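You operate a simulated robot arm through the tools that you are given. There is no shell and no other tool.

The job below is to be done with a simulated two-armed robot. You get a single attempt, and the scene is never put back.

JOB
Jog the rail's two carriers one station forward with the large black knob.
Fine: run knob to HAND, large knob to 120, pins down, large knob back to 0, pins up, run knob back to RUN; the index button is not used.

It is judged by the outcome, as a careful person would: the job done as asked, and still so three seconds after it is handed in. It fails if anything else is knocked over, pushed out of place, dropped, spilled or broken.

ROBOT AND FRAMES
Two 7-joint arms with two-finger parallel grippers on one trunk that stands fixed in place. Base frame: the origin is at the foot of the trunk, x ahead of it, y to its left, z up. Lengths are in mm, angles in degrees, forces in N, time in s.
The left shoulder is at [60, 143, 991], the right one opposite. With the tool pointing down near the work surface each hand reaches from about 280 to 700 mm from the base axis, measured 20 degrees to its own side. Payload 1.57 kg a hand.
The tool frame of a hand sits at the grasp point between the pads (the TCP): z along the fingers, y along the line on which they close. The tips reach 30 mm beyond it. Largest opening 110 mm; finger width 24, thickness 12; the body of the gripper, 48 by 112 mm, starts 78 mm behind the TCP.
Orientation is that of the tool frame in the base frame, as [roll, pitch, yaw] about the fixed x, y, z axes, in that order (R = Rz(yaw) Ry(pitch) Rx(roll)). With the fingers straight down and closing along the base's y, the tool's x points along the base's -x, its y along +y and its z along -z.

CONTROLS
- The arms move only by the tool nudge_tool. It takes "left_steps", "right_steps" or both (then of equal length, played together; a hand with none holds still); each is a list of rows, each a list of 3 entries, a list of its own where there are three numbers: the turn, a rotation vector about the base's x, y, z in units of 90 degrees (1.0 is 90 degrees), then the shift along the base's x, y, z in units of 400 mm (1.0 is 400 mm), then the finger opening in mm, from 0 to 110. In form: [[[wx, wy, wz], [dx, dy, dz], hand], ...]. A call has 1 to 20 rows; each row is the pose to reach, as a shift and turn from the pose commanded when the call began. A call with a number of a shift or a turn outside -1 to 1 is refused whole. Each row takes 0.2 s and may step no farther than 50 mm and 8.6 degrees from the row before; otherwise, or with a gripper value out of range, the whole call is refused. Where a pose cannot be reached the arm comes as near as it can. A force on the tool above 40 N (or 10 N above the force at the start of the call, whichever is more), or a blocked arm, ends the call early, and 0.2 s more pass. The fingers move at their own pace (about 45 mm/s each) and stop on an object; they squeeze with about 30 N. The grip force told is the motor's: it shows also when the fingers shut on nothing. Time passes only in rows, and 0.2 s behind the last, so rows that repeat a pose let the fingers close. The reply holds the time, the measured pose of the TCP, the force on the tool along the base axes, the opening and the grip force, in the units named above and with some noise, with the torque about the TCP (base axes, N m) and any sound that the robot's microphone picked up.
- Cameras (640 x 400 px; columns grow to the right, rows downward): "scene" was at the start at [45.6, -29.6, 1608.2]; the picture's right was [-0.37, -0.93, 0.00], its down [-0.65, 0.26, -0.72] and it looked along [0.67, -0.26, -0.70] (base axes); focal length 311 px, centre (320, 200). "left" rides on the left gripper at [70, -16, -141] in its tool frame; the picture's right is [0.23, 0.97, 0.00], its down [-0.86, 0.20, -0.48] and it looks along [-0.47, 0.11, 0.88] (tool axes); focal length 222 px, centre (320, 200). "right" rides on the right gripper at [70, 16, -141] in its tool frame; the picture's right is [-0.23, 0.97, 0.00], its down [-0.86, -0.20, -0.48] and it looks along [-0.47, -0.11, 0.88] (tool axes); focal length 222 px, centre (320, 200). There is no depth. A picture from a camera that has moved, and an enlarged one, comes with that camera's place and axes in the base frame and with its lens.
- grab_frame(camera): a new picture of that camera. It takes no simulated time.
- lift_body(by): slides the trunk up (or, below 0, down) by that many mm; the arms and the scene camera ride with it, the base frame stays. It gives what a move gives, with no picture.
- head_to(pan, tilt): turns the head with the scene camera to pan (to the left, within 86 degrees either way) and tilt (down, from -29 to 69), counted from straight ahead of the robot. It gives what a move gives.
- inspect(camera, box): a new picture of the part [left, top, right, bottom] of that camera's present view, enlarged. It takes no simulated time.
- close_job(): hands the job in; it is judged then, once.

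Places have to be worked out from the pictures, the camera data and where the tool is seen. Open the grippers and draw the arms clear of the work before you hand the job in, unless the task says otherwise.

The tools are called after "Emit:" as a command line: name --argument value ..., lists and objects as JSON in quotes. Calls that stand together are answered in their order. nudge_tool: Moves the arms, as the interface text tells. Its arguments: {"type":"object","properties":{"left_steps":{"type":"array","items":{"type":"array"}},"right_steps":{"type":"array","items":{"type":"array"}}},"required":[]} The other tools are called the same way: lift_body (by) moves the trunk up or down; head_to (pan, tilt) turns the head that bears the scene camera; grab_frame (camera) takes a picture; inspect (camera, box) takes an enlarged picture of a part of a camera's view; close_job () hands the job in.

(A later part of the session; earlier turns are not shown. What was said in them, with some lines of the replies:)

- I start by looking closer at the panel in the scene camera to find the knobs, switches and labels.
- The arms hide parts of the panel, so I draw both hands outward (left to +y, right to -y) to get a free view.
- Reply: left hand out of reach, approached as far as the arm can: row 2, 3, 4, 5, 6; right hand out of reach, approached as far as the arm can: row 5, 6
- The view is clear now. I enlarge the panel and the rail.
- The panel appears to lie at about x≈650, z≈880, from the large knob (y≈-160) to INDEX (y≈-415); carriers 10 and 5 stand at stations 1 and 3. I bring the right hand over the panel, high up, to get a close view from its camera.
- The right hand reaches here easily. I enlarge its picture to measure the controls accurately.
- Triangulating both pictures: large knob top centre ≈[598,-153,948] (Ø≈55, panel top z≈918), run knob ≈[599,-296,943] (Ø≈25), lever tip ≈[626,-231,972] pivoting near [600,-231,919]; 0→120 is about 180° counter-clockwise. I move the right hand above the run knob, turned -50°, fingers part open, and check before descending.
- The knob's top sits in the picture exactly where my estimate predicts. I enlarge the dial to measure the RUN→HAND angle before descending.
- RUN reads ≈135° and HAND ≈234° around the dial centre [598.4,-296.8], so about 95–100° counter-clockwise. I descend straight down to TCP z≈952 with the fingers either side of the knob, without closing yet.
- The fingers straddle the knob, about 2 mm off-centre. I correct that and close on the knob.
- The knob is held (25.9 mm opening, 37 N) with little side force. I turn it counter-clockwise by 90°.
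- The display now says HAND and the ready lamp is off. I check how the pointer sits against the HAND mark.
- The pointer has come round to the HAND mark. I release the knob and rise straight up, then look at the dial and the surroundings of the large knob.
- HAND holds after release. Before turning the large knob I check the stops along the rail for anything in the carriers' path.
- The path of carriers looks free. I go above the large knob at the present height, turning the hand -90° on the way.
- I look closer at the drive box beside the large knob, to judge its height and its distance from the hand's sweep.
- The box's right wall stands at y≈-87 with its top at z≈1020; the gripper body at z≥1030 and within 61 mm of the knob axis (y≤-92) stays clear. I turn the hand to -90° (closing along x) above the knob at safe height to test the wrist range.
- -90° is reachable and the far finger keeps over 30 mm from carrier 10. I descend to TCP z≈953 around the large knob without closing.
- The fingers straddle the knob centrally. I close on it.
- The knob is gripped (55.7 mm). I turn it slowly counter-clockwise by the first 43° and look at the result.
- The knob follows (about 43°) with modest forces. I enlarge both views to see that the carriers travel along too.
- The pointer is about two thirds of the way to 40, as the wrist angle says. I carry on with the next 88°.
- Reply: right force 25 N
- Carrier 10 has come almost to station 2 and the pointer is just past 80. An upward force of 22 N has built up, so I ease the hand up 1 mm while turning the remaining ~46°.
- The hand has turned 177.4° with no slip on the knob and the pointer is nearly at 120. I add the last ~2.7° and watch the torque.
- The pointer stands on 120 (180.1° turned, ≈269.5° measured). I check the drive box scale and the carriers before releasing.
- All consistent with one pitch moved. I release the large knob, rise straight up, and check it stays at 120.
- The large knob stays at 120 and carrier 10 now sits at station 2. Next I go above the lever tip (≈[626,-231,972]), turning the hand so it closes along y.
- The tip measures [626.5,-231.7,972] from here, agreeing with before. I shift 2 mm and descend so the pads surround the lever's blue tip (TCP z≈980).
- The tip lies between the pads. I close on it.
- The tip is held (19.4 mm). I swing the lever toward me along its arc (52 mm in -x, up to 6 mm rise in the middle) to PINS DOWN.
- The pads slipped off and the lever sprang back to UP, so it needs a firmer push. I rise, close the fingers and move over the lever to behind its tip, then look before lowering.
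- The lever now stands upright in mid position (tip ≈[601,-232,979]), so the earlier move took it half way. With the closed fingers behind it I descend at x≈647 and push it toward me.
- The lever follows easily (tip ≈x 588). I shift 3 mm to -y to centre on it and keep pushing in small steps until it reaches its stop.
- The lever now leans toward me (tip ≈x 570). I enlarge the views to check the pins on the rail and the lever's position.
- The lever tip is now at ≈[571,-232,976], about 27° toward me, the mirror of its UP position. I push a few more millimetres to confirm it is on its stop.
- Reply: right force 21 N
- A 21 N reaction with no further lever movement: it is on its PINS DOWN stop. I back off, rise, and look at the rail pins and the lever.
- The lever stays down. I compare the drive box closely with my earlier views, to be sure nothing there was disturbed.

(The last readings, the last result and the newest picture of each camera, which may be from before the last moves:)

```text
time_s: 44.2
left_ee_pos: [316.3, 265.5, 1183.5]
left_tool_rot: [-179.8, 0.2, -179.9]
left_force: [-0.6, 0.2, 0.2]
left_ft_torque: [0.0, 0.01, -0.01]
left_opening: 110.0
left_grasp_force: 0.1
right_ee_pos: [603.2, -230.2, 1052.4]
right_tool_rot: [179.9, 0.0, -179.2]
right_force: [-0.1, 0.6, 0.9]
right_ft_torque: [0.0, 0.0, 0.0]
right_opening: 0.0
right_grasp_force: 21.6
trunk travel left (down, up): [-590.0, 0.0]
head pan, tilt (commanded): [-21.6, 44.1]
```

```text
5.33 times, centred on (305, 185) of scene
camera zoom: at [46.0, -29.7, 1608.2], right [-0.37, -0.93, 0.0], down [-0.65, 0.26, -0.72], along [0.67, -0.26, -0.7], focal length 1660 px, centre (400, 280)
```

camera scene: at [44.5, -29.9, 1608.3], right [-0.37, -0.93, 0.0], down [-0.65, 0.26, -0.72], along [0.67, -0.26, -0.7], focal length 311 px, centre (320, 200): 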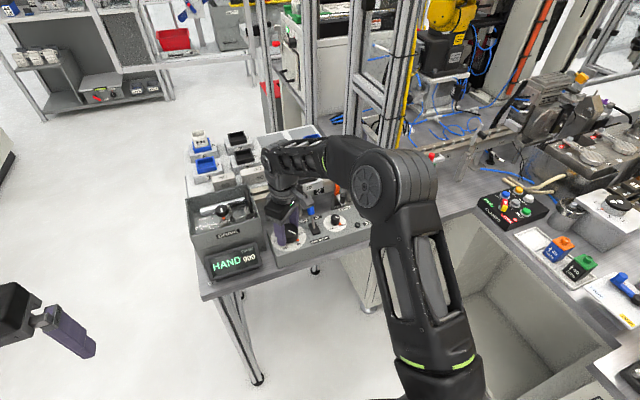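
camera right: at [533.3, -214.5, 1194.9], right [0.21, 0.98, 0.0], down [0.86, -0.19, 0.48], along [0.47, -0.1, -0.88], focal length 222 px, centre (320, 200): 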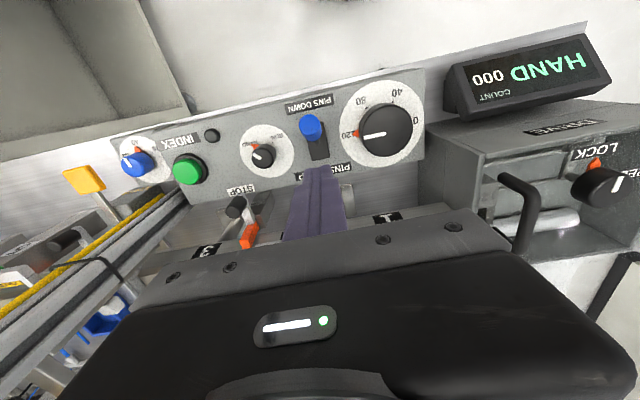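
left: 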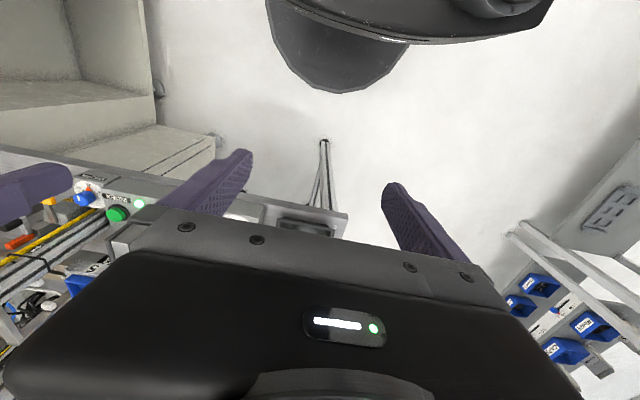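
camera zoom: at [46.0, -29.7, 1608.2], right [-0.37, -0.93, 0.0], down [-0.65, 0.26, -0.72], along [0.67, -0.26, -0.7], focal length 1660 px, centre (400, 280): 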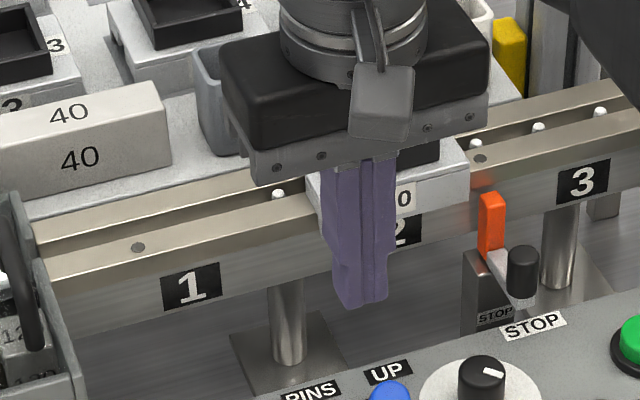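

Nothing in the drive box has changed and the pins have dropped in the rail slot. Now I go back above the large knob, turning to the same yaw (-90) at which I left it, fingers open.

Emit:
nudge_tool --right_steps '[[[0, 0, 0.09], [-0.001, 0.0175, 0], 20], [[0, 0, 0.18], [-0.002, 0.035, 0], 40], [[0, 0, 0.27], [-0.003, 0.0525, 0], 60], [[0, 0, 0.36], [-0.004, 0.07, 0], 84], [[0, 0, 0.45], [-0.006, 0.0875, 0], 84], [[0, 0, 0.54], [-0.008, 0.105, 0], 84], [[0, 0, 0.63], [-0.009, 0.1225, 0], 84], [[0, 0, 0.72], [-0.01, 0.14, 0], 84], [[0, 0, 0.81], [-0.011, 0.1575, 0], 84], [[0, 0, 0.9], [-0.012, 0.175, 0], 84], [[0, 0, 0.99], [-0.012, 0.192, 0], 84], [[0, 0, 0.99], [-0.012, 0.192, 0], 84]]'

Emit:
grab_frame --camera "right"

Emit:
inspect --camera "right" --box '[240, 60, 400, 210]'

```text
time_s: 46.8
left_ee_pos: [315.1, 265.1, 1182.9]
left_tool_rot: [-179.9, 0.2, -180.0]
left_force: [0.2, 0.7, -0.9]
left_ft_torque: [0.01, 0.01, -0.01]
left_opening: 109.9
left_grasp_force: 0.0
right_ee_pos: [600.2, -152.4, 1051.3]
right_tool_rot: [180.0, -0.1, -89.9]
right_force: [0.6, -0.4, 0.4]
right_ft_torque: [-0.03, 0.01, -0.03]
right_opening: 84.0
right_grasp_force: 0.1
trunk travel left (down, up): [-590.0, 0.0]
head pan, tilt (commanded): [-21.6, 44.1]
```

```text
taken
camera right: at [583.2, -222.7, 1193.7], right [-0.97, 0.23, 0.0], down [0.2, 0.86, 0.48], along [0.11, 0.47, -0.88], focal length 222 px, centre (320, 200)
```

right: 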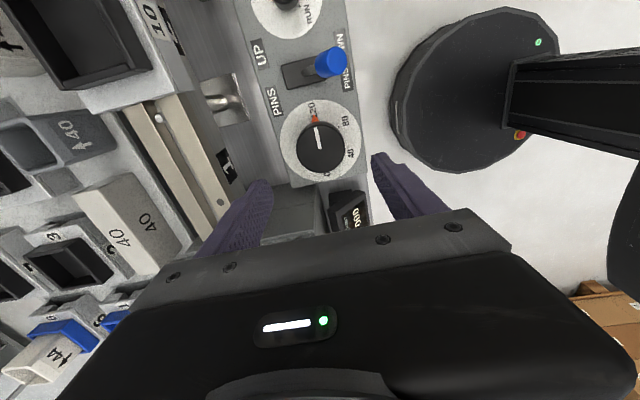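

```text
2.67 times, centred on (320, 135) of right
camera zoom: at [583.2, -222.7, 1193.7], right [-0.97, 0.23, 0.0], down [0.2, 0.86, 0.48], along [0.11, 0.47, -0.88], focal length 592 px, centre (320, 373)
```

zoom: 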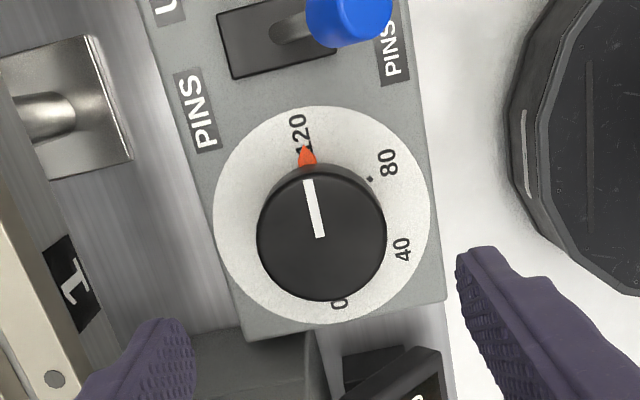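

The knob is still at 120 and well centred under the hand. I descend around it with a 1 mm correction and close.

Emit:
nudge_tool --right_steps '[[[0, 0, 0], [-0.002, -0.002, -0.06], 84], [[0, 0, 0], [-0.002, -0.002, -0.12], 84], [[0, 0, 0], [-0.002, -0.002, -0.18], 84], [[0, 0, 0], [-0.002, -0.002, -0.22], 84], [[0, 0, 0], [-0.002, -0.002, -0.245], 84], [[0, 0, 0], [-0.002, -0.002, -0.245], 84], [[0, 0, 0], [-0.002, -0.002, -0.245], 48], [[0, 0, 0], [-0.002, -0.002, -0.245], 48], [[0, 0, 0], [-0.002, -0.002, -0.245], 48], [[0, 0, 0], [-0.002, -0.002, -0.245], 48]]'

Emit:
grab_frame --camera "right"

```text
time_s: 49.0
left_ee_pos: [315.8, 265.8, 1184.7]
left_tool_rot: [-179.9, 0.2, -179.9]
left_force: [0.3, 0.2, 0.5]
left_ft_torque: [-0.01, -0.01, 0.01]
left_opening: 110.1
left_grasp_force: 0.1
right_ee_pos: [597.3, -155.1, 954.1]
right_tool_rot: [-180.0, 0.0, -89.9]
right_force: [0.9, 0.3, -1.7]
right_ft_torque: [0.01, 0.07, -0.02]
right_opening: 55.9
right_grasp_force: 35.0
trunk travel left (down, up): [-590.0, 0.0]
head pan, tilt (commanded): [-21.6, 44.1]
```

```text
taken
camera right: at [582.2, -223.3, 1096.5], right [-0.97, 0.23, 0.0], down [0.2, 0.86, 0.48], along [0.11, 0.47, -0.88], focal length 222 px, centre (320, 200)
```

right: 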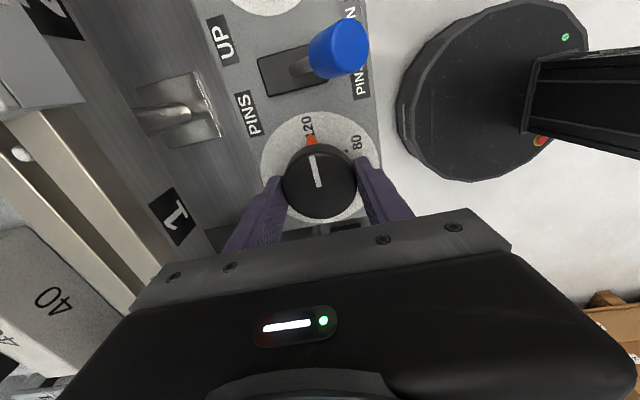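

Gripped with almost no side force. I turn the knob clockwise by the first 89° and check that the carriers stay put.

Emit:
nudge_tool --right_steps '[[[0, 0, -0.03], [0, 0, 0], 48], [[0, 0, -0.09], [0, 0, 0], 48], [[0, 0, -0.15], [0, 0, 0], 48], [[0, 0, -0.21], [0, 0, 0], 48], [[0, 0, -0.27], [0, 0, 0], 48], [[0, 0, -0.33], [0, 0, 0], 48], [[0, 0, -0.39], [0, 0, 0], 48], [[0, 0, -0.45], [0, 0, 0], 48], [[0, 0, -0.51], [0, 0, 0], 48], [[0, 0, -0.57], [0, 0, 0], 48], [[0, 0, -0.63], [0, 0, 0], 48], [[0, 0, -0.69], [0, 0, 0], 48], [[0, 0, -0.75], [0, 0, 0], 48], [[0, 0, -0.81], [0, 0, 0], 48], [[0, 0, -0.87], [0, 0, 0], 48], [[0, 0, -0.93], [0, 0, 0], 48], [[0, 0, -0.99], [0, 0, 0], 48]]'

Emit:
grab_frame --camera "right"

Emit:
inspect --camera "scene" --box '[180, 130, 440, 280]'

```text
time_s: 52.6
left_ee_pos: [315.5, 265.9, 1183.8]
left_tool_rot: [-179.8, 0.3, 180.0]
left_force: [-0.4, 0.1, -0.3]
left_ft_torque: [-0.03, 0.0, 0.0]
left_opening: 110.0
left_grasp_force: 0.0
right_ee_pos: [598.7, -154.1, 955.2]
right_tool_rot: [-179.9, -0.1, -179.2]
right_force: [-5.0, -1.6, 3.3]
right_ft_torque: [0.48, 1.52, 0.06]
right_opening: 55.9
right_grasp_force: 45.1
trunk travel left (down, up): [-590.0, 0.0]
head pan, tilt (commanded): [-21.6, 44.1]
```

```text
taken
camera right: at [529.1, -138.8, 1096.5], right [0.21, 0.98, 0.0], down [0.86, -0.19, 0.48], along [0.47, -0.1, -0.88], focal length 222 px, centre (320, 200)
```

right: 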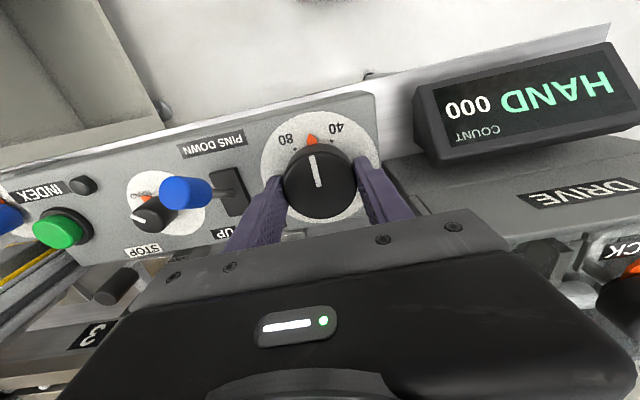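

```text
2.46 times, centred on (310, 205) of scene
camera zoom: at [44.9, -29.6, 1608.3], right [-0.37, -0.93, 0.0], down [-0.65, 0.26, -0.72], along [0.67, -0.26, -0.7], focal length 766 px, centre (345, 188)
```

zoom: 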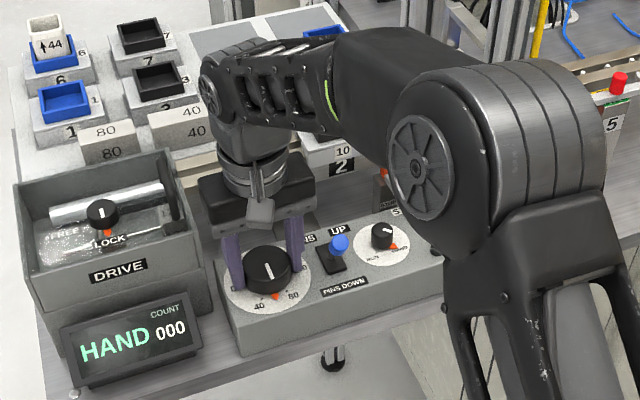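

Pointer is midway between 40 and 80, the lever is still down, and carrier 10 is still at station 2. I turn the remaining ~90° back toward 0.

Emit:
nudge_tool --right_steps '[[[0, 0, -0.06], [0, 0, 0], 48], [[0, 0, -0.12], [0, 0, 0], 48], [[0, 0, -0.18], [0, 0, 0], 48], [[0, 0, -0.24], [0, 0, 0], 48], [[0, 0, -0.3], [0, 0, 0], 48], [[0, 0, -0.36], [0, 0, 0], 48], [[0, 0, -0.42], [0, 0, 0], 48], [[0, 0, -0.48], [0, 0, 0], 48], [[0, 0, -0.54], [0, 0, 0], 48], [[0, 0, -0.6], [0, 0, 0], 48], [[0, 0, -0.66], [0, 0, 0], 48], [[0, 0, -0.72], [0, 0, 0], 48], [[0, 0, -0.78], [0, 0, 0], 48], [[0, 0, -0.84], [0, 0, 0], 48], [[0, 0, -0.9], [0, 0, 0], 48], [[0, 0, -0.96], [0, 0, 0], 48], [[0, 0, -1.0], [0, 0, 0], 48], [[0, 0, -1.0], [0, 0, 0], 48]]'

Emit:
grab_frame --camera "right"

Emit:
inspect --camera "right" --box '[260, 90, 380, 220]'

Emit:
inspect --camera "scene" --box '[250, 200, 330, 260]'

```text
time_s: 56.4
left_ee_pos: [316.5, 264.6, 1184.6]
left_tool_rot: [-179.9, 0.2, 180.0]
left_force: [-0.2, 0.2, -0.1]
left_ft_torque: [-0.02, -0.01, -0.02]
left_opening: 110.1
left_grasp_force: 0.1
right_ee_pos: [598.4, -154.4, 954.3]
right_tool_rot: [-179.7, 0.0, 90.8]
right_force: [-9.4, -0.2, -11.6]
right_ft_torque: [-0.41, -1.13, -0.04]
right_opening: 55.7
right_grasp_force: 44.9
trunk travel left (down, up): [-590.0, 0.0]
head pan, tilt (commanded): [-21.6, 44.1]
```

```text
taken
camera right: at [614.1, -84.8, 1096.5], right [0.98, -0.21, 0.0], down [-0.19, -0.86, 0.48], along [-0.1, -0.47, -0.88], focal length 222 px, centre (320, 200)
```

right: 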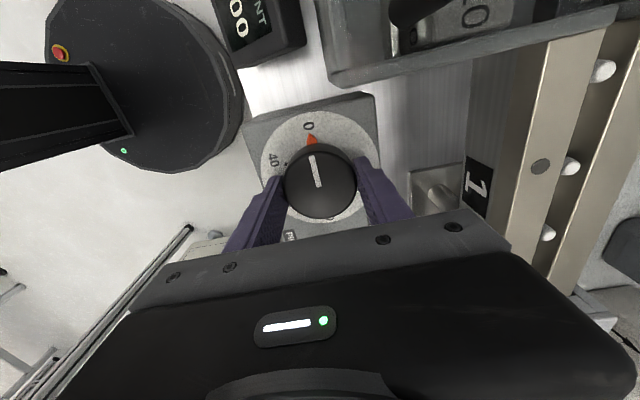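

```text
3.08 times, centred on (320, 155) of right
camera zoom: at [614.1, -84.8, 1096.5], right [0.98, -0.21, 0.0], down [-0.19, -0.86, 0.48], along [-0.1, -0.47, -0.88], focal length 684 px, centre (320, 338)
```

zoom: 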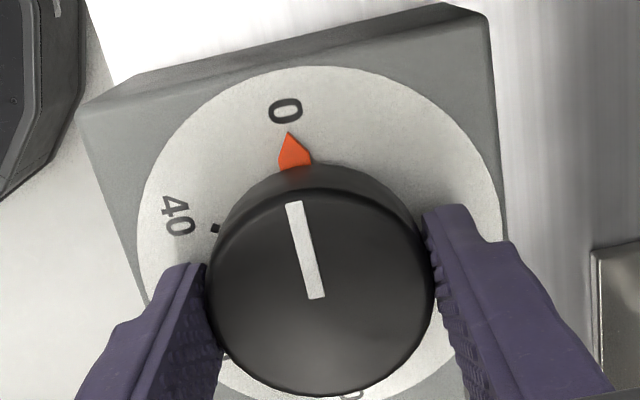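

```text
6.67 times, centred on (290, 230) of scene
camera zoom: at [45.3, -29.9, 1608.1], right [-0.37, -0.93, 0.0], down [-0.65, 0.26, -0.72], along [0.67, -0.26, -0.7], focal length 2075 px, centre (520, 0)
```

zoom: 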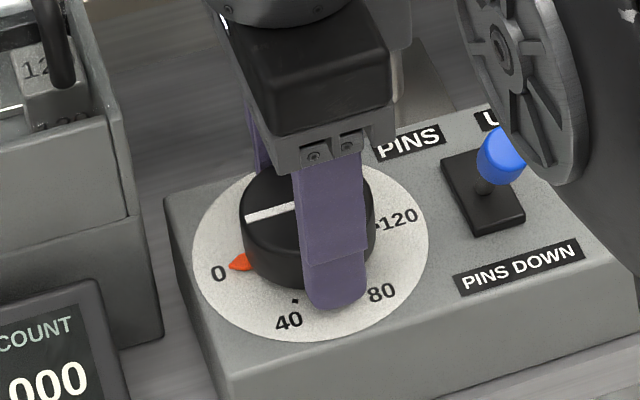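

The pointer is at 0 within about a degree (yaw 90.8 against 90.0 at the start). I add the last degree and then release and rise.

Emit:
nudge_tool --right_steps '[[[0, 0, -0.005], [0, 0, 0], 48], [[0, 0, -0.01], [0, 0, 0], 48], [[0, 0, -0.01], [0, 0, 0], 48]]'

Emit:
inspect --camera "right" --box '[260, 90, 380, 220]'

```text
time_s: 57.2
left_ee_pos: [316.5, 265.7, 1184.0]
left_tool_rot: [-179.8, 0.2, -179.9]
left_force: [0.6, -0.1, 0.6]
left_ft_torque: [-0.01, 0.02, 0.0]
left_opening: 109.9
left_grasp_force: 0.0
right_ee_pos: [598.1, -154.8, 955.1]
right_tool_rot: [-179.8, 0.0, 90.1]
right_force: [-12.7, -1.0, -13.2]
right_ft_torque: [0.01, -0.45, 0.85]
right_opening: 55.5
right_grasp_force: 45.6
trunk travel left (down, up): [-590.0, 0.0]
head pan, tilt (commanded): [-21.6, 44.1]
```

```text
3.08 times, centred on (320, 155) of right
camera zoom: at [615.1, -85.1, 1096.6], right [0.97, -0.23, 0.0], down [-0.2, -0.86, 0.48], along [-0.11, -0.47, -0.88], focal length 684 px, centre (320, 338)
```

zoom: 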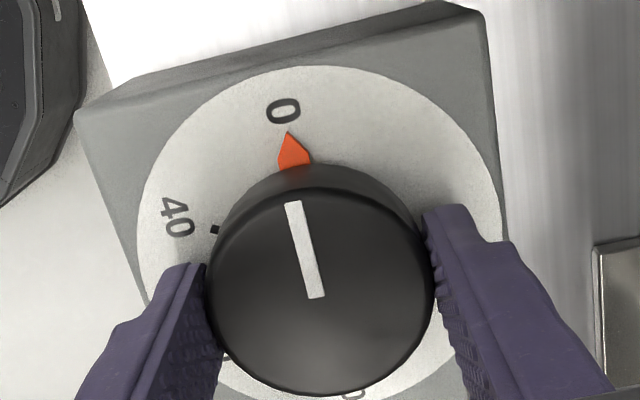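

The z torque rose to 0.85 N m: the knob is on its stop at 0. I open, rise and look.

Emit:
nudge_tool --right_steps '[[[0, 0, 0], [0, 0, 0], 84], [[0, 0, 0], [0, 0, 0], 84], [[0, 0, 0], [0, 0, 0], 84], [[0, 0, 0], [0, 0, 0.04], 84], [[0, 0, 0], [0, 0, 0.1], 84], [[0, 0, 0], [0, 0, 0.18], 84], [[0, 0, 0], [0, 0, 0.24], 84], [[0, 0, 0], [0, 0, 0.24], 84]]'

Emit:
grab_frame --camera "right"

Emit:
inspect --camera "scene" --box '[180, 130, 400, 280]'

```text
time_s: 59.0
left_ee_pos: [316.1, 265.0, 1183.6]
left_tool_rot: [-180.0, 0.2, 180.0]
left_force: [0.0, 0.8, 0.1]
left_ft_torque: [0.02, 0.04, 0.02]
left_opening: 110.1
left_grasp_force: 0.0
right_ee_pos: [598.1, -153.0, 1052.2]
right_tool_rot: [-179.9, 0.1, 90.0]
right_force: [0.8, 0.6, 0.7]
right_ft_torque: [-0.01, 0.01, 0.06]
right_opening: 84.0
right_grasp_force: 0.1
trunk travel left (down, up): [-590.0, 0.0]
head pan, tilt (commanded): [-21.6, 44.1]
```

```text
taken
camera right: at [613.7, -83.6, 1193.7], right [0.97, -0.23, 0.0], down [-0.2, -0.86, 0.48], along [-0.11, -0.47, -0.88], focal length 222 px, centre (320, 200)
```

right: 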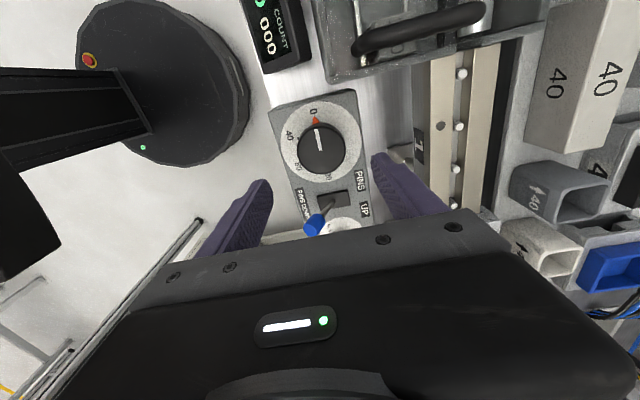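

```text
2.67 times, centred on (290, 205) of scene
camera zoom: at [45.9, -29.6, 1608.2], right [-0.37, -0.93, 0.0], down [-0.65, 0.26, -0.72], along [0.67, -0.26, -0.7], focal length 830 px, centre (400, 187)
```

zoom: 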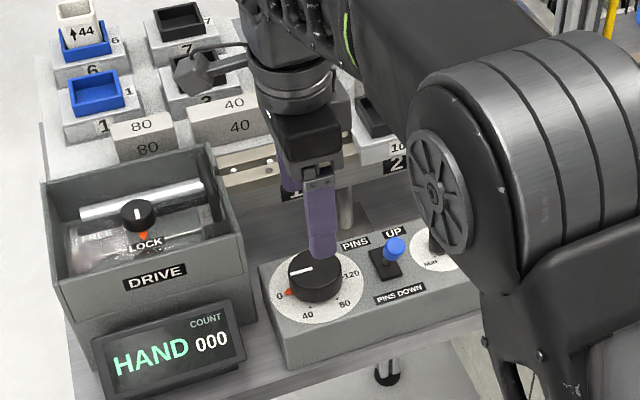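

Large knob at 0, lever down, carrier 10 at station 2. Now I move to the near side of the lever (x≈538), closing the fingers and turning back to yaw 180, at safe height.

Emit:
nudge_tool --right_steps '[[[0, 0, 0.09], [-0.0136, -0.018, 0], 84], [[0, 0, 0.18], [-0.0272, -0.036, 0], 60], [[0, 0, 0.27], [-0.041, -0.054, 0], 40], [[0, 0, 0.36], [-0.0545, -0.072, 0], 20], [[0, 0, 0.45], [-0.068, -0.09, 0], 0], [[0, 0, 0.54], [-0.082, -0.108, 0], 0], [[0, 0, 0.63], [-0.095, -0.126, 0], 0], [[0, 0, 0.72], [-0.109, -0.144, 0], 0], [[0, 0, 0.81], [-0.1225, -0.162, 0], 0], [[0, 0, 0.9], [-0.136, -0.18, 0], 0], [[0, 0, 0.99], [-0.15, -0.198, 0], 0], [[0, 0, 0.99], [-0.15, -0.198, 0], 0]]'

Emit:
grab_frame --camera "right"

Emit:
inspect --camera "scene" --box '[240, 150, 400, 260]'

```text
time_s: 61.6
left_ee_pos: [316.7, 267.4, 1183.5]
left_tool_rot: [-179.9, 0.2, 179.9]
left_force: [-0.5, 0.6, 0.3]
left_ft_torque: [0.03, -0.02, -0.01]
left_opening: 109.9
left_grasp_force: 0.1
right_ee_pos: [539.5, -233.1, 1050.3]
right_tool_rot: [-179.8, 0.0, 179.2]
right_force: [-0.2, -0.4, -0.5]
right_ft_torque: [-0.01, -0.01, 0.0]
right_opening: 0.0
right_grasp_force: 21.2
trunk travel left (down, up): [-590.0, 0.0]
head pan, tilt (commanded): [-21.6, 44.1]
```

```text
taken
camera right: at [469.6, -217.0, 1192.2], right [0.24, 0.97, 0.0], down [0.85, -0.21, 0.48], along [0.46, -0.12, -0.88], focal length 222 px, centre (320, 200)
```

right: 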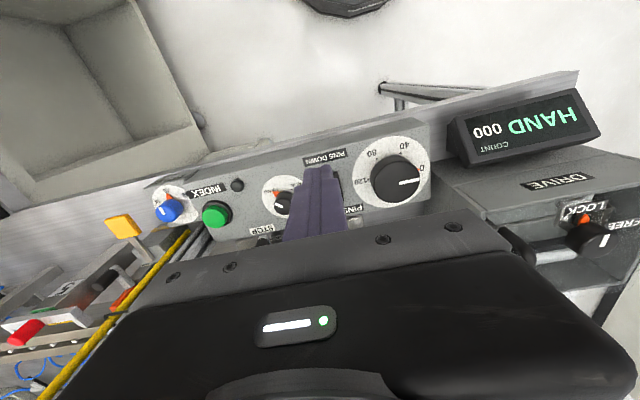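

```text
3.64 times, centred on (320, 205) of scene
camera zoom: at [45.7, -29.4, 1608.2], right [-0.37, -0.93, 0.0], down [-0.65, 0.26, -0.72], along [0.67, -0.27, -0.7], focal length 1132 px, centre (320, 182)
```

zoom: 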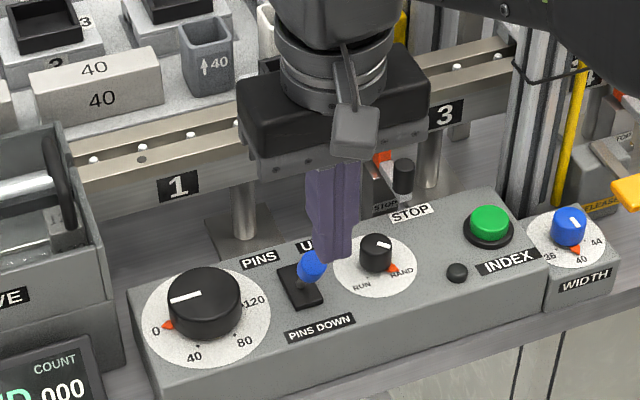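

I lower to z≈985 in front of the lever and push it away in small steps toward UP.

Emit:
nudge_tool --right_steps '[[[0, 0, 0], [0, 0.002, -0.05], 0], [[0, 0, 0], [0, 0.002, -0.11], 0], [[0, 0, 0], [0, 0.002, -0.165], 0], [[0, 0, 0], [0.015, 0.002, -0.165], 0], [[0, 0, 0], [0.03, 0.002, -0.165], 0], [[0, 0, 0], [0.04, 0.002, -0.165], 0], [[0, 0, 0], [0.05, 0.002, -0.165], 0], [[0, 0, 0], [0.06, 0.002, -0.165], 0], [[0, 0, 0], [0.07, 0.002, -0.165], 0], [[0, 0, 0], [0.08, 0.002, -0.165], 0], [[0, 0, 0], [0.09, 0.002, -0.165], 0], [[0, 0, 0], [0.1, 0.002, -0.165], 0], [[0, 0, 0], [0.11, 0.002, -0.165], 0], [[0, 0, 0], [0.12, 0.002, -0.165], 0], [[0, 0, 0], [0.13, 0.002, -0.165], 0], [[0, 0, 0], [0.14, 0.002, -0.165], 0], [[0, 0, 0], [0.148, 0.002, -0.165], 0]]'

Emit:
grab_frame --camera "right"

Emit:
inspect --camera "scene" --box '[240, 150, 400, 260]'

```text
time_s: 65.2
left_ee_pos: [316.8, 265.6, 1184.2]
left_tool_rot: [-179.9, 0.3, 180.0]
left_force: [0.5, 1.1, 0.3]
left_ft_torque: [-0.01, 0.0, 0.02]
left_opening: 109.9
left_grasp_force: 0.1
right_ee_pos: [598.4, -231.8, 984.5]
right_tool_rot: [-180.0, 0.0, 179.2]
right_force: [-3.5, -0.7, 0.2]
right_ft_torque: [-0.01, 0.07, 0.02]
right_opening: 0.0
right_grasp_force: 21.2
trunk travel left (down, up): [-590.0, 0.0]
head pan, tilt (commanded): [-21.6, 44.1]
```

```text
taken
camera right: at [528.7, -214.4, 1126.1], right [0.24, 0.97, 0.0], down [0.85, -0.21, 0.48], along [0.46, -0.12, -0.88], focal length 222 px, centre (320, 200)
```

right: 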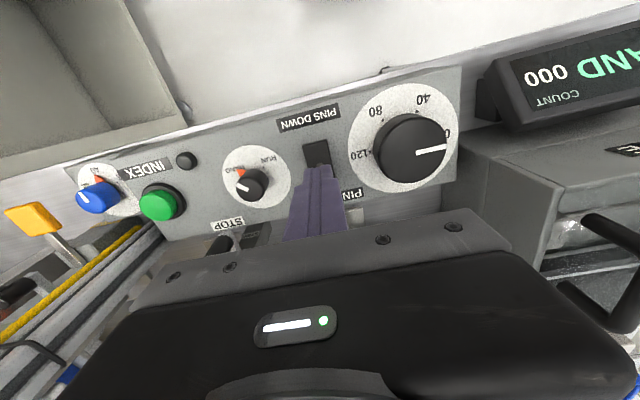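

```text
3.64 times, centred on (320, 205) of scene
camera zoom: at [44.8, -29.5, 1608.2], right [-0.37, -0.93, 0.0], down [-0.65, 0.26, -0.72], along [0.67, -0.27, -0.7], focal length 1132 px, centre (320, 182)
```

zoom: 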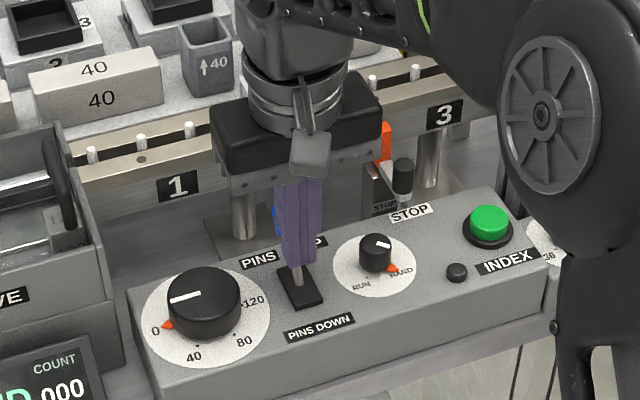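

The pins stand up again in the rail. I push a few millimetres more until the lever rests on its UP stop.

Emit:
nudge_tool --right_steps '[[[0, 0, 0], [0.004, 0, 0], 0], [[0, 0, 0], [0.008, 0, 0], 0], [[0, 0, 0], [0.012, 0, 0], 0], [[0, 0, 0], [0.016, 0, 0], 0]]'

Emit:
inspect --camera "scene" --box '[285, 180, 345, 245]'

```text
time_s: 66.2
left_ee_pos: [312.6, 265.9, 1183.8]
left_tool_rot: [-179.8, 0.4, -179.9]
left_force: [-0.2, -0.4, -0.8]
left_ft_torque: [-0.03, 0.04, -0.02]
left_opening: 110.1
left_grasp_force: 0.0
right_ee_pos: [598.7, -232.0, 984.8]
right_tool_rot: [-179.9, -0.5, 179.1]
right_force: [-32.4, 0.8, 2.6]
right_ft_torque: [0.02, 0.83, -0.02]
right_opening: 0.0
right_grasp_force: 21.4
trunk travel left (down, up): [-590.0, 0.0]
head pan, tilt (commanded): [-21.6, 44.1]
```

```text
6.15 times, centred on (315, 212) of scene
camera zoom: at [40.4, -29.3, 1608.3], right [-0.37, -0.93, 0.0], down [-0.64, 0.26, -0.72], along [0.67, -0.27, -0.69], focal length 1916 px, centre (351, 123)
```

zoom: 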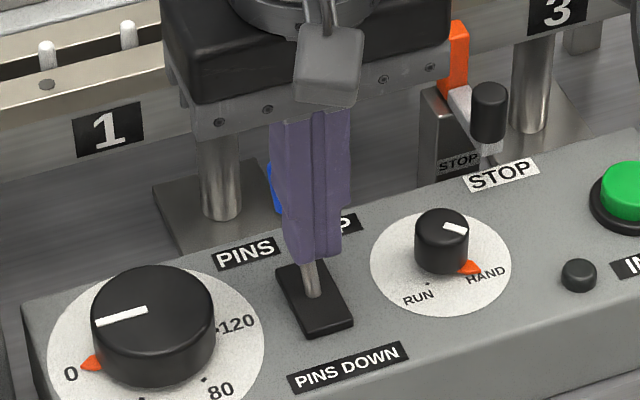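

The lever is on its UP stop (32 N, no further motion). I back off, rise, then move over to the run knob with the hand turned to the yaw at which I left it (-138.6).

Emit:
nudge_tool --right_steps '[[[0, 0, 0], [-0.02, 0, 0], 0], [[0, 0, 0], [-0.04, 0, 0], 0], [[0, 0, 0], [-0.04, 0, 0.05], 0], [[0, 0, 0], [-0.04, 0, 0.11], 0], [[0, 0, 0], [-0.04, 0, 0.17], 0], [[0, 0, 0.08], [-0.03, -0.03, 0.17], 20], [[0, 0, 0.16], [-0.02, -0.06, 0.17], 40], [[0, 0, 0.24], [-0.01, -0.09, 0.17], 50], [[0, 0, 0.32], [-0.005, -0.12, 0.17], 50], [[0, 0, 0.4], [-0.005, -0.145, 0.17], 50], [[0, 0, 0.47], [-0.005, -0.162, 0.17], 50], [[0, 0, 0.47], [-0.005, -0.162, 0.17], 50]]'

Emit:
grab_frame --camera "right"

Emit:
inspect --camera "scene" --box '[240, 150, 400, 260]'

```text
time_s: 68.8
left_ee_pos: [314.2, 265.2, 1183.7]
left_tool_rot: [-179.9, 0.2, 179.9]
left_force: [-0.4, 1.3, 0.3]
left_ft_torque: [0.01, -0.01, -0.03]
left_opening: 109.8
left_grasp_force: 0.0
right_ee_pos: [603.3, -297.4, 1050.8]
right_tool_rot: [180.0, 0.1, -138.5]
right_force: [0.1, -0.3, -0.3]
right_ft_torque: [0.0, 0.0, 0.02]
right_opening: 49.8
right_grasp_force: 0.1
trunk travel left (down, up): [-590.0, 0.0]
head pan, tilt (commanded): [-21.6, 44.1]
```

```text
taken
camera right: at [540.8, -331.7, 1194.1], right [-0.47, 0.88, 0.0], down [0.77, 0.42, 0.48], along [0.42, 0.23, -0.88], focal length 222 px, centre (320, 200)
```

right: 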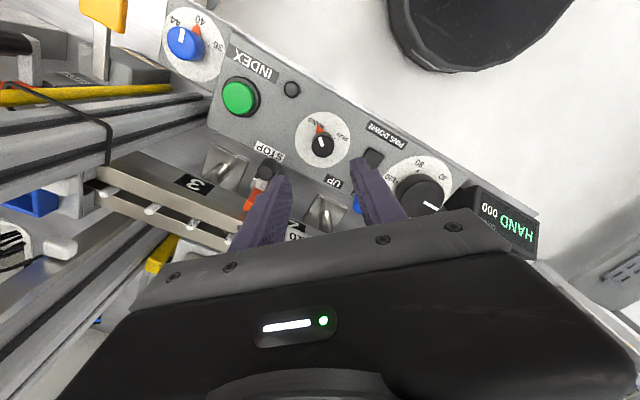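

```text
3.64 times, centred on (320, 205) of scene
camera zoom: at [45.7, -29.4, 1608.2], right [-0.37, -0.93, 0.0], down [-0.65, 0.26, -0.72], along [0.67, -0.27, -0.7], focal length 1132 px, centre (320, 182)
```

zoom: 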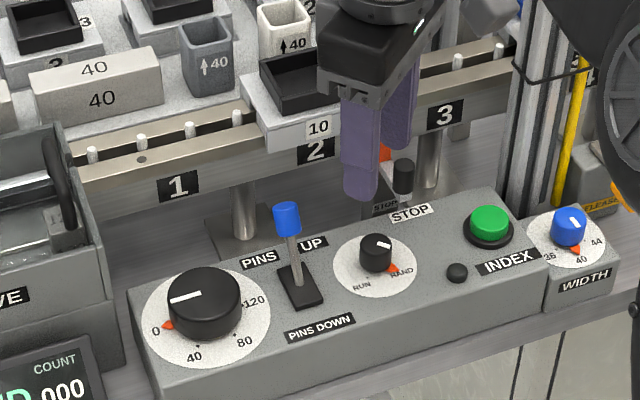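

Lever is up, pins are up, large knob at 0. I correct 5 mm in x and descend around the run knob, then close.

Emit:
nudge_tool --right_steps '[[[0, 0, 0], [-0.0135, 0.0015, -0.05], 50], [[0, 0, 0], [-0.0135, 0.0015, -0.11], 50], [[0, 0, 0], [-0.0135, 0.0015, -0.17], 50], [[0, 0, 0], [-0.0135, 0.0015, -0.22], 50], [[0, 0, 0], [-0.0135, 0.0015, -0.248], 50], [[0, 0, 0], [-0.0135, 0.0015, -0.248], 50]]'

Emit:
inspect --camera "right" --box '[240, 110, 400, 220]'

```text
time_s: 70.2
left_ee_pos: [316.4, 265.3, 1184.1]
left_tool_rot: [-179.9, 0.2, 180.0]
left_force: [0.8, -0.8, -0.2]
left_ft_torque: [-0.01, 0.0, 0.05]
left_opening: 110.1
left_grasp_force: 0.0
right_ee_pos: [596.7, -295.1, 953.5]
right_tool_rot: [179.9, 0.0, -138.6]
right_force: [0.3, -0.5, -0.1]
right_ft_torque: [-0.02, 0.02, -0.02]
right_opening: 50.1
right_grasp_force: 0.1
trunk travel left (down, up): [-590.0, 0.0]
head pan, tilt (commanded): [-21.6, 44.1]
```

```text
3.64 times, centred on (320, 165) of right
camera zoom: at [533.6, -329.8, 1094.5], right [-0.47, 0.88, 0.0], down [0.77, 0.42, 0.48], along [0.42, 0.23, -0.88], focal length 808 px, centre (320, 327)
```

zoom: 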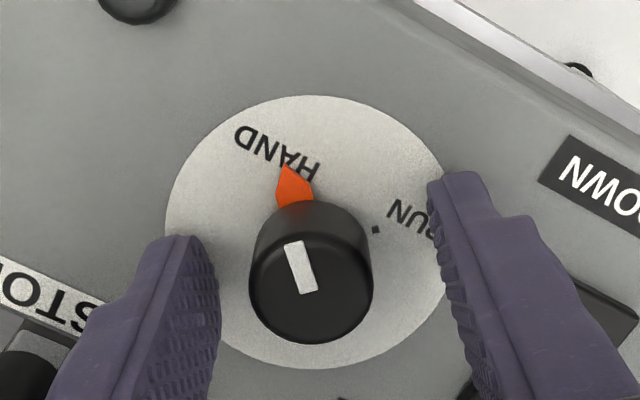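

The knob is about 1.6 mm off centre; I correct that and close.

Emit:
nudge_tool --right_steps '[[[0, 0, 0], [0.002, -0.0035, 0], 50], [[0, 0, 0], [0.002, -0.0035, 0], 20], [[0, 0, 0], [0.002, -0.0035, 0], 20], [[0, 0, 0], [0.002, -0.0035, 0], 20], [[0, 0, 0], [0.002, -0.0035, 0], 20]]'

```text
time_s: 71.4
left_ee_pos: [316.3, 264.9, 1182.8]
left_tool_rot: [-179.8, 0.3, 180.0]
left_force: [-0.1, 0.0, 0.6]
left_ft_torque: [0.02, 0.0, -0.02]
left_opening: 110.0
left_grasp_force: 0.2
right_ee_pos: [596.5, -297.3, 952.6]
right_tool_rot: [-179.9, -0.1, -138.6]
right_force: [3.3, -2.6, 0.0]
right_ft_torque: [-0.06, -0.08, -0.02]
right_opening: 25.7
right_grasp_force: 35.1
trunk travel left (down, up): [-590.0, 0.0]
head pan, tilt (commanded): [-21.6, 44.1]
```

The run knob is gripped (25.7 mm). I turn it clockwise 90° back to RUN.

Emit:
nudge_tool --right_steps '[[[0, 0, -0.05], [0, 0, 0], 20], [[0, 0, -0.13], [0, 0, 0], 20], [[0, 0, -0.22], [0, 0, 0], 20], [[0, 0, -0.31], [0, 0, 0], 20], [[0, 0, -0.4], [0, 0, 0], 20], [[0, 0, -0.49], [0, 0, 0], 20], [[0, 0, -0.58], [0, 0, 0], 20], [[0, 0, -0.67], [0, 0, 0], 20], [[0, 0, -0.76], [0, 0, 0], 20], [[0, 0, -0.85], [0, 0, 0], 20], [[0, 0, -0.93], [0, 0, 0], 20], [[0, 0, -1.0], [0, 0, 0], 20], [[0, 0, -1.0], [0, 0, 0], 20]]'

Emit:
inspect --camera "right" --box '[240, 110, 400, 220]'

Emit:
inspect --camera "scene" --box '[180, 150, 400, 290]'

```text
time_s: 74.2
left_ee_pos: [316.2, 265.8, 1183.7]
left_tool_rot: [-180.0, 0.2, 179.9]
left_force: [-0.5, 0.4, 0.2]
left_ft_torque: [0.01, -0.02, 0.01]
left_opening: 109.8
left_grasp_force: 0.1
right_ee_pos: [598.7, -297.7, 952.3]
right_tool_rot: [-179.9, 0.0, 131.3]
right_force: [-5.5, 8.9, -10.8]
right_ft_torque: [0.18, -0.14, 0.02]
right_opening: 25.7
right_grasp_force: 36.4
trunk travel left (down, up): [-590.0, 0.0]
head pan, tilt (commanded): [-21.6, 44.1]
```

```text
3.64 times, centred on (320, 165) of right
camera zoom: at [564.9, -233.7, 1094.5], right [0.88, 0.47, 0.0], down [0.42, -0.77, 0.48], along [0.22, -0.42, -0.88], focal length 808 px, centre (320, 327)
```

zoom: 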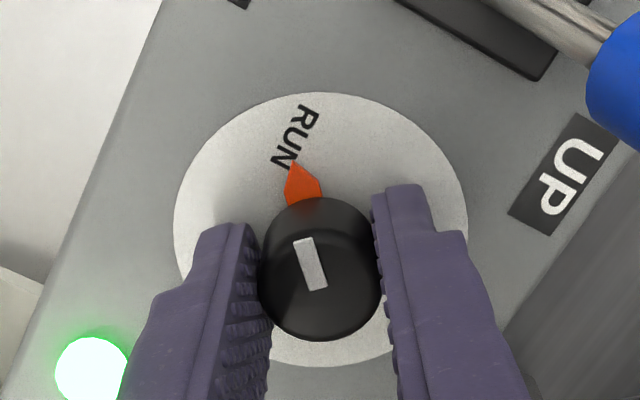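

```text
2.86 times, centred on (290, 220) of scene
camera zoom: at [45.8, -28.9, 1608.1], right [-0.37, -0.93, 0.0], down [-0.65, 0.26, -0.72], along [0.67, -0.27, -0.7], focal length 889 px, centre (406, 143)
```

zoom: 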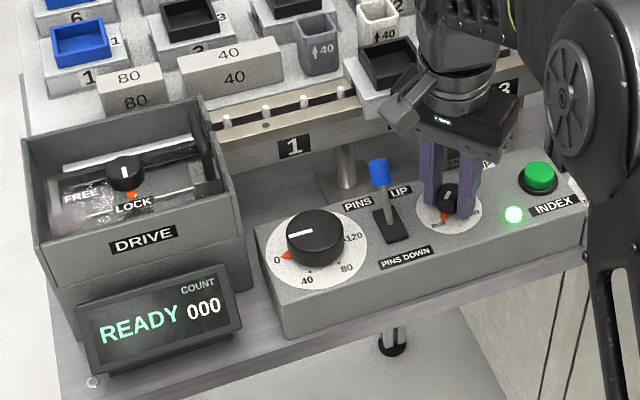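

READY is back with the green lamp, and the pointer is at RUN. I open, rise straight up and draw the right arm back clear of the panel.

Emit:
nudge_tool --right_steps '[[[0, 0, 0], [0, 0, 0], 50], [[0, 0, 0], [0, 0, 0], 50], [[0, 0, 0], [0, 0, 0], 50], [[0, 0, 0], [0, 0, 0.04], 50], [[0, 0, 0], [0, 0, 0.1], 50], [[0, 0, 0], [0, 0, 0.18], 50], [[0, 0, 0], [0, 0, 0.26], 50], [[0, 0, 0.08], [-0.05, 0, 0.3], 50], [[0, 0, 0.16], [-0.13, 0, 0.33], 50], [[0, 0, 0.24], [-0.22, -0.02, 0.36], 50], [[0, 0, 0.32], [-0.32, -0.05, 0.38], 50], [[0, 0, 0.4], [-0.42, -0.08, 0.4], 50], [[0, 0, 0.48], [-0.5, -0.12, 0.4], 50], [[0, 0, 0.54], [-0.58, -0.18, 0.4], 50], [[0, 0, 0.54], [-0.62, -0.26, 0.4], 50], [[0, 0, 0.54], [-0.64, -0.36, 0.4], 50]]'

Emit:
grab_frame --camera "scene"

```text
time_s: 77.6
left_ee_pos: [315.3, 265.1, 1183.1]
left_tool_rot: [180.0, 0.3, -180.0]
left_force: [-0.4, 0.3, 0.0]
left_ft_torque: [-0.01, -0.04, -0.01]
left_opening: 110.1
left_grasp_force: 0.0
right_ee_pos: [339.9, -444.1, 1113.4]
right_tool_rot: [-180.0, 0.0, -179.8]
right_force: [0.3, 0.2, -0.7]
right_ft_torque: [0.0, 0.02, 0.02]
right_opening: 49.8
right_grasp_force: 0.1
trunk travel left (down, up): [-590.0, 0.0]
head pan, tilt (commanded): [-21.6, 44.1]
```

```text
taken
camera scene: at [45.5, -30.4, 1608.2], right [-0.37, -0.93, 0.0], down [-0.65, 0.26, -0.72], along [0.67, -0.26, -0.7], focal length 311 px, centre (320, 200)
```

scene: 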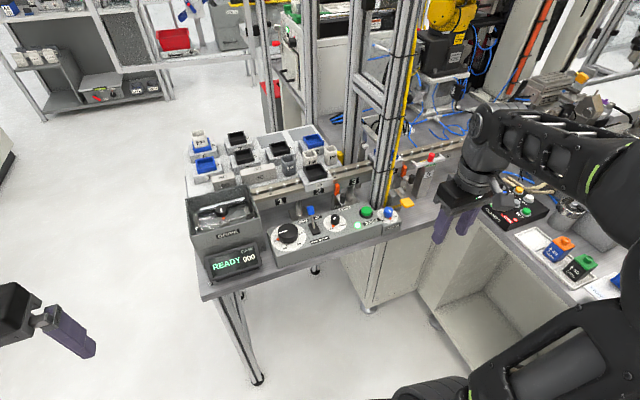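

The panel is clear now. I enlarge the view to check the carriers, knobs and lever.

Emit:
inspect --camera "scene" --box '[260, 130, 460, 260]'

Emit:
inspect --camera "scene" --box '[330, 130, 450, 220]'

Emit:
inspect --camera "scene" --box '[260, 190, 380, 270]'

```text
3.08 times, centred on (360, 195) of scene
camera zoom: at [45.5, -30.4, 1608.2], right [-0.37, -0.93, 0.0], down [-0.65, 0.26, -0.72], along [0.67, -0.26, -0.7], focal length 958 px, centre (197, 215)
```

zoom: 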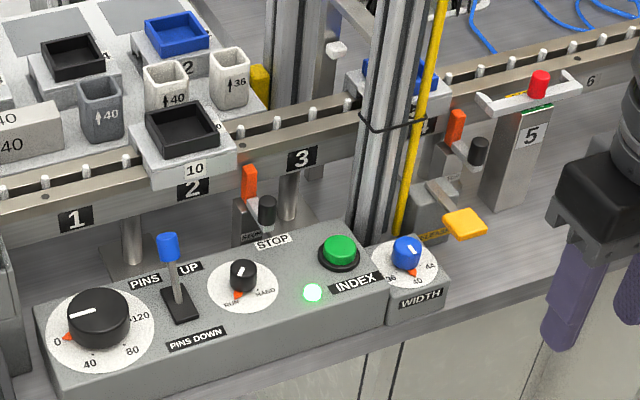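

```text
4.44 times, centred on (390, 175) of scene
camera zoom: at [45.5, -30.4, 1608.2], right [-0.37, -0.93, 0.0], down [-0.65, 0.26, -0.72], along [0.67, -0.26, -0.7], focal length 1383 px, centre (9, 311)
```

zoom: 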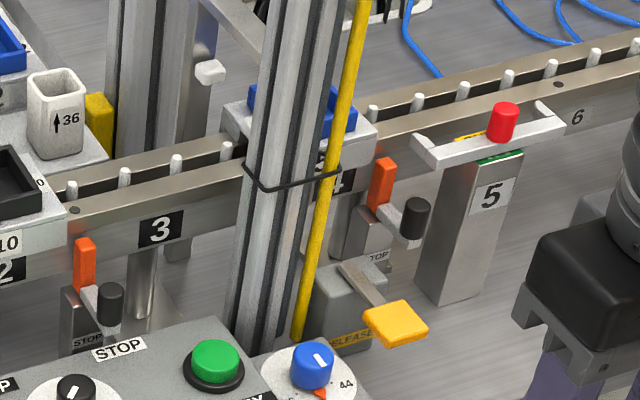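

```text
5.00 times, centred on (320, 230) of scene
camera zoom: at [45.5, -30.4, 1608.2], right [-0.37, -0.93, 0.0], down [-0.65, 0.26, -0.72], along [0.67, -0.26, -0.7], focal length 1556 px, centre (320, 50)
```

zoom: 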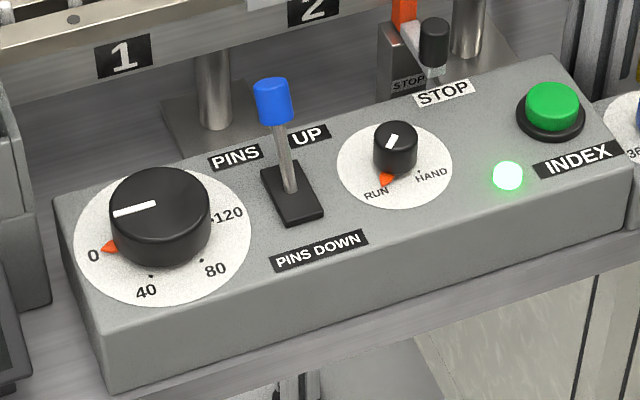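

All checks out: carrier 10 at station 2, carrier 5 at station 4, large knob at 0, lever UP, run knob at RUN with READY shown. I open the right gripper fully and let a moment pass before handing in.

Emit:
nudge_tool --right_steps '[[[0, 0, 0], [0, 0, 0], 110], [[0, 0, 0], [0, 0, 0], 110], [[0, 0, 0], [0, 0, 0], 110], [[0, 0, 0], [0, 0, 0], 110], [[0, 0, 0], [0, 0, 0], 110]]'

Emit:
inspect --camera "scene" --box '[180, 120, 460, 290]'

```text
time_s: 78.8
left_ee_pos: [315.4, 264.8, 1182.8]
left_tool_rot: [-179.9, 0.2, -180.0]
left_force: [0.6, -0.1, -0.4]
left_ft_torque: [0.03, 0.01, -0.03]
left_opening: 109.8
left_grasp_force: 0.1
right_ee_pos: [340.1, -444.0, 1111.7]
right_tool_rot: [180.0, 0.0, 180.0]
right_force: [0.5, 0.1, 0.3]
right_ft_torque: [-0.01, 0.06, -0.03]
right_opening: 110.0
right_grasp_force: 0.0
trunk travel left (down, up): [-590.0, 0.0]
head pan, tilt (commanded): [-21.6, 44.1]
```

```text
2.29 times, centred on (320, 205) of scene
camera zoom: at [45.6, -29.7, 1608.2], right [-0.37, -0.93, 0.0], down [-0.65, 0.26, -0.72], along [0.67, -0.26, -0.7], focal length 712 px, centre (320, 189)
```

zoom: 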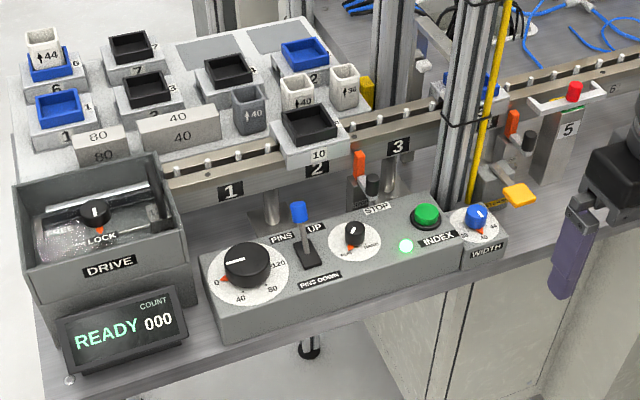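

Both carriers stand one station further on, every control is back as asked, nothing else has moved, and both arms are clear with grippers open. I hand the job in.

Emit:
close_job

```text
The job is handed in.
```

The rail's two carriers are each one station further on: carrier 10 moved from station 1 to 2, and carrier 5 from 3 to 4. I handed the job in with the panel back as you asked.

- **Run knob:** turned to HAND for the jog, then back to RUN. The display shows READY again and the green lamp is lit.
- **Large knob:** turned to 120 and back to 0, where it now sits against its stop.
- **Pins lever:** moved to PINS DOWN and back to PINS UP. On the way down, my first grip slipped off with the lever half way. I pushed it the rest of the way with closed fingers, until it met its stop in each direction.
- **Index button:** not touched; the counter still reads 000.

In the last pictures nothing else on the bench had moved. Both arms are drawn back with their grippers open. Carrier 5 sits partly behind the upright post, so I judged its position from the part I could see.
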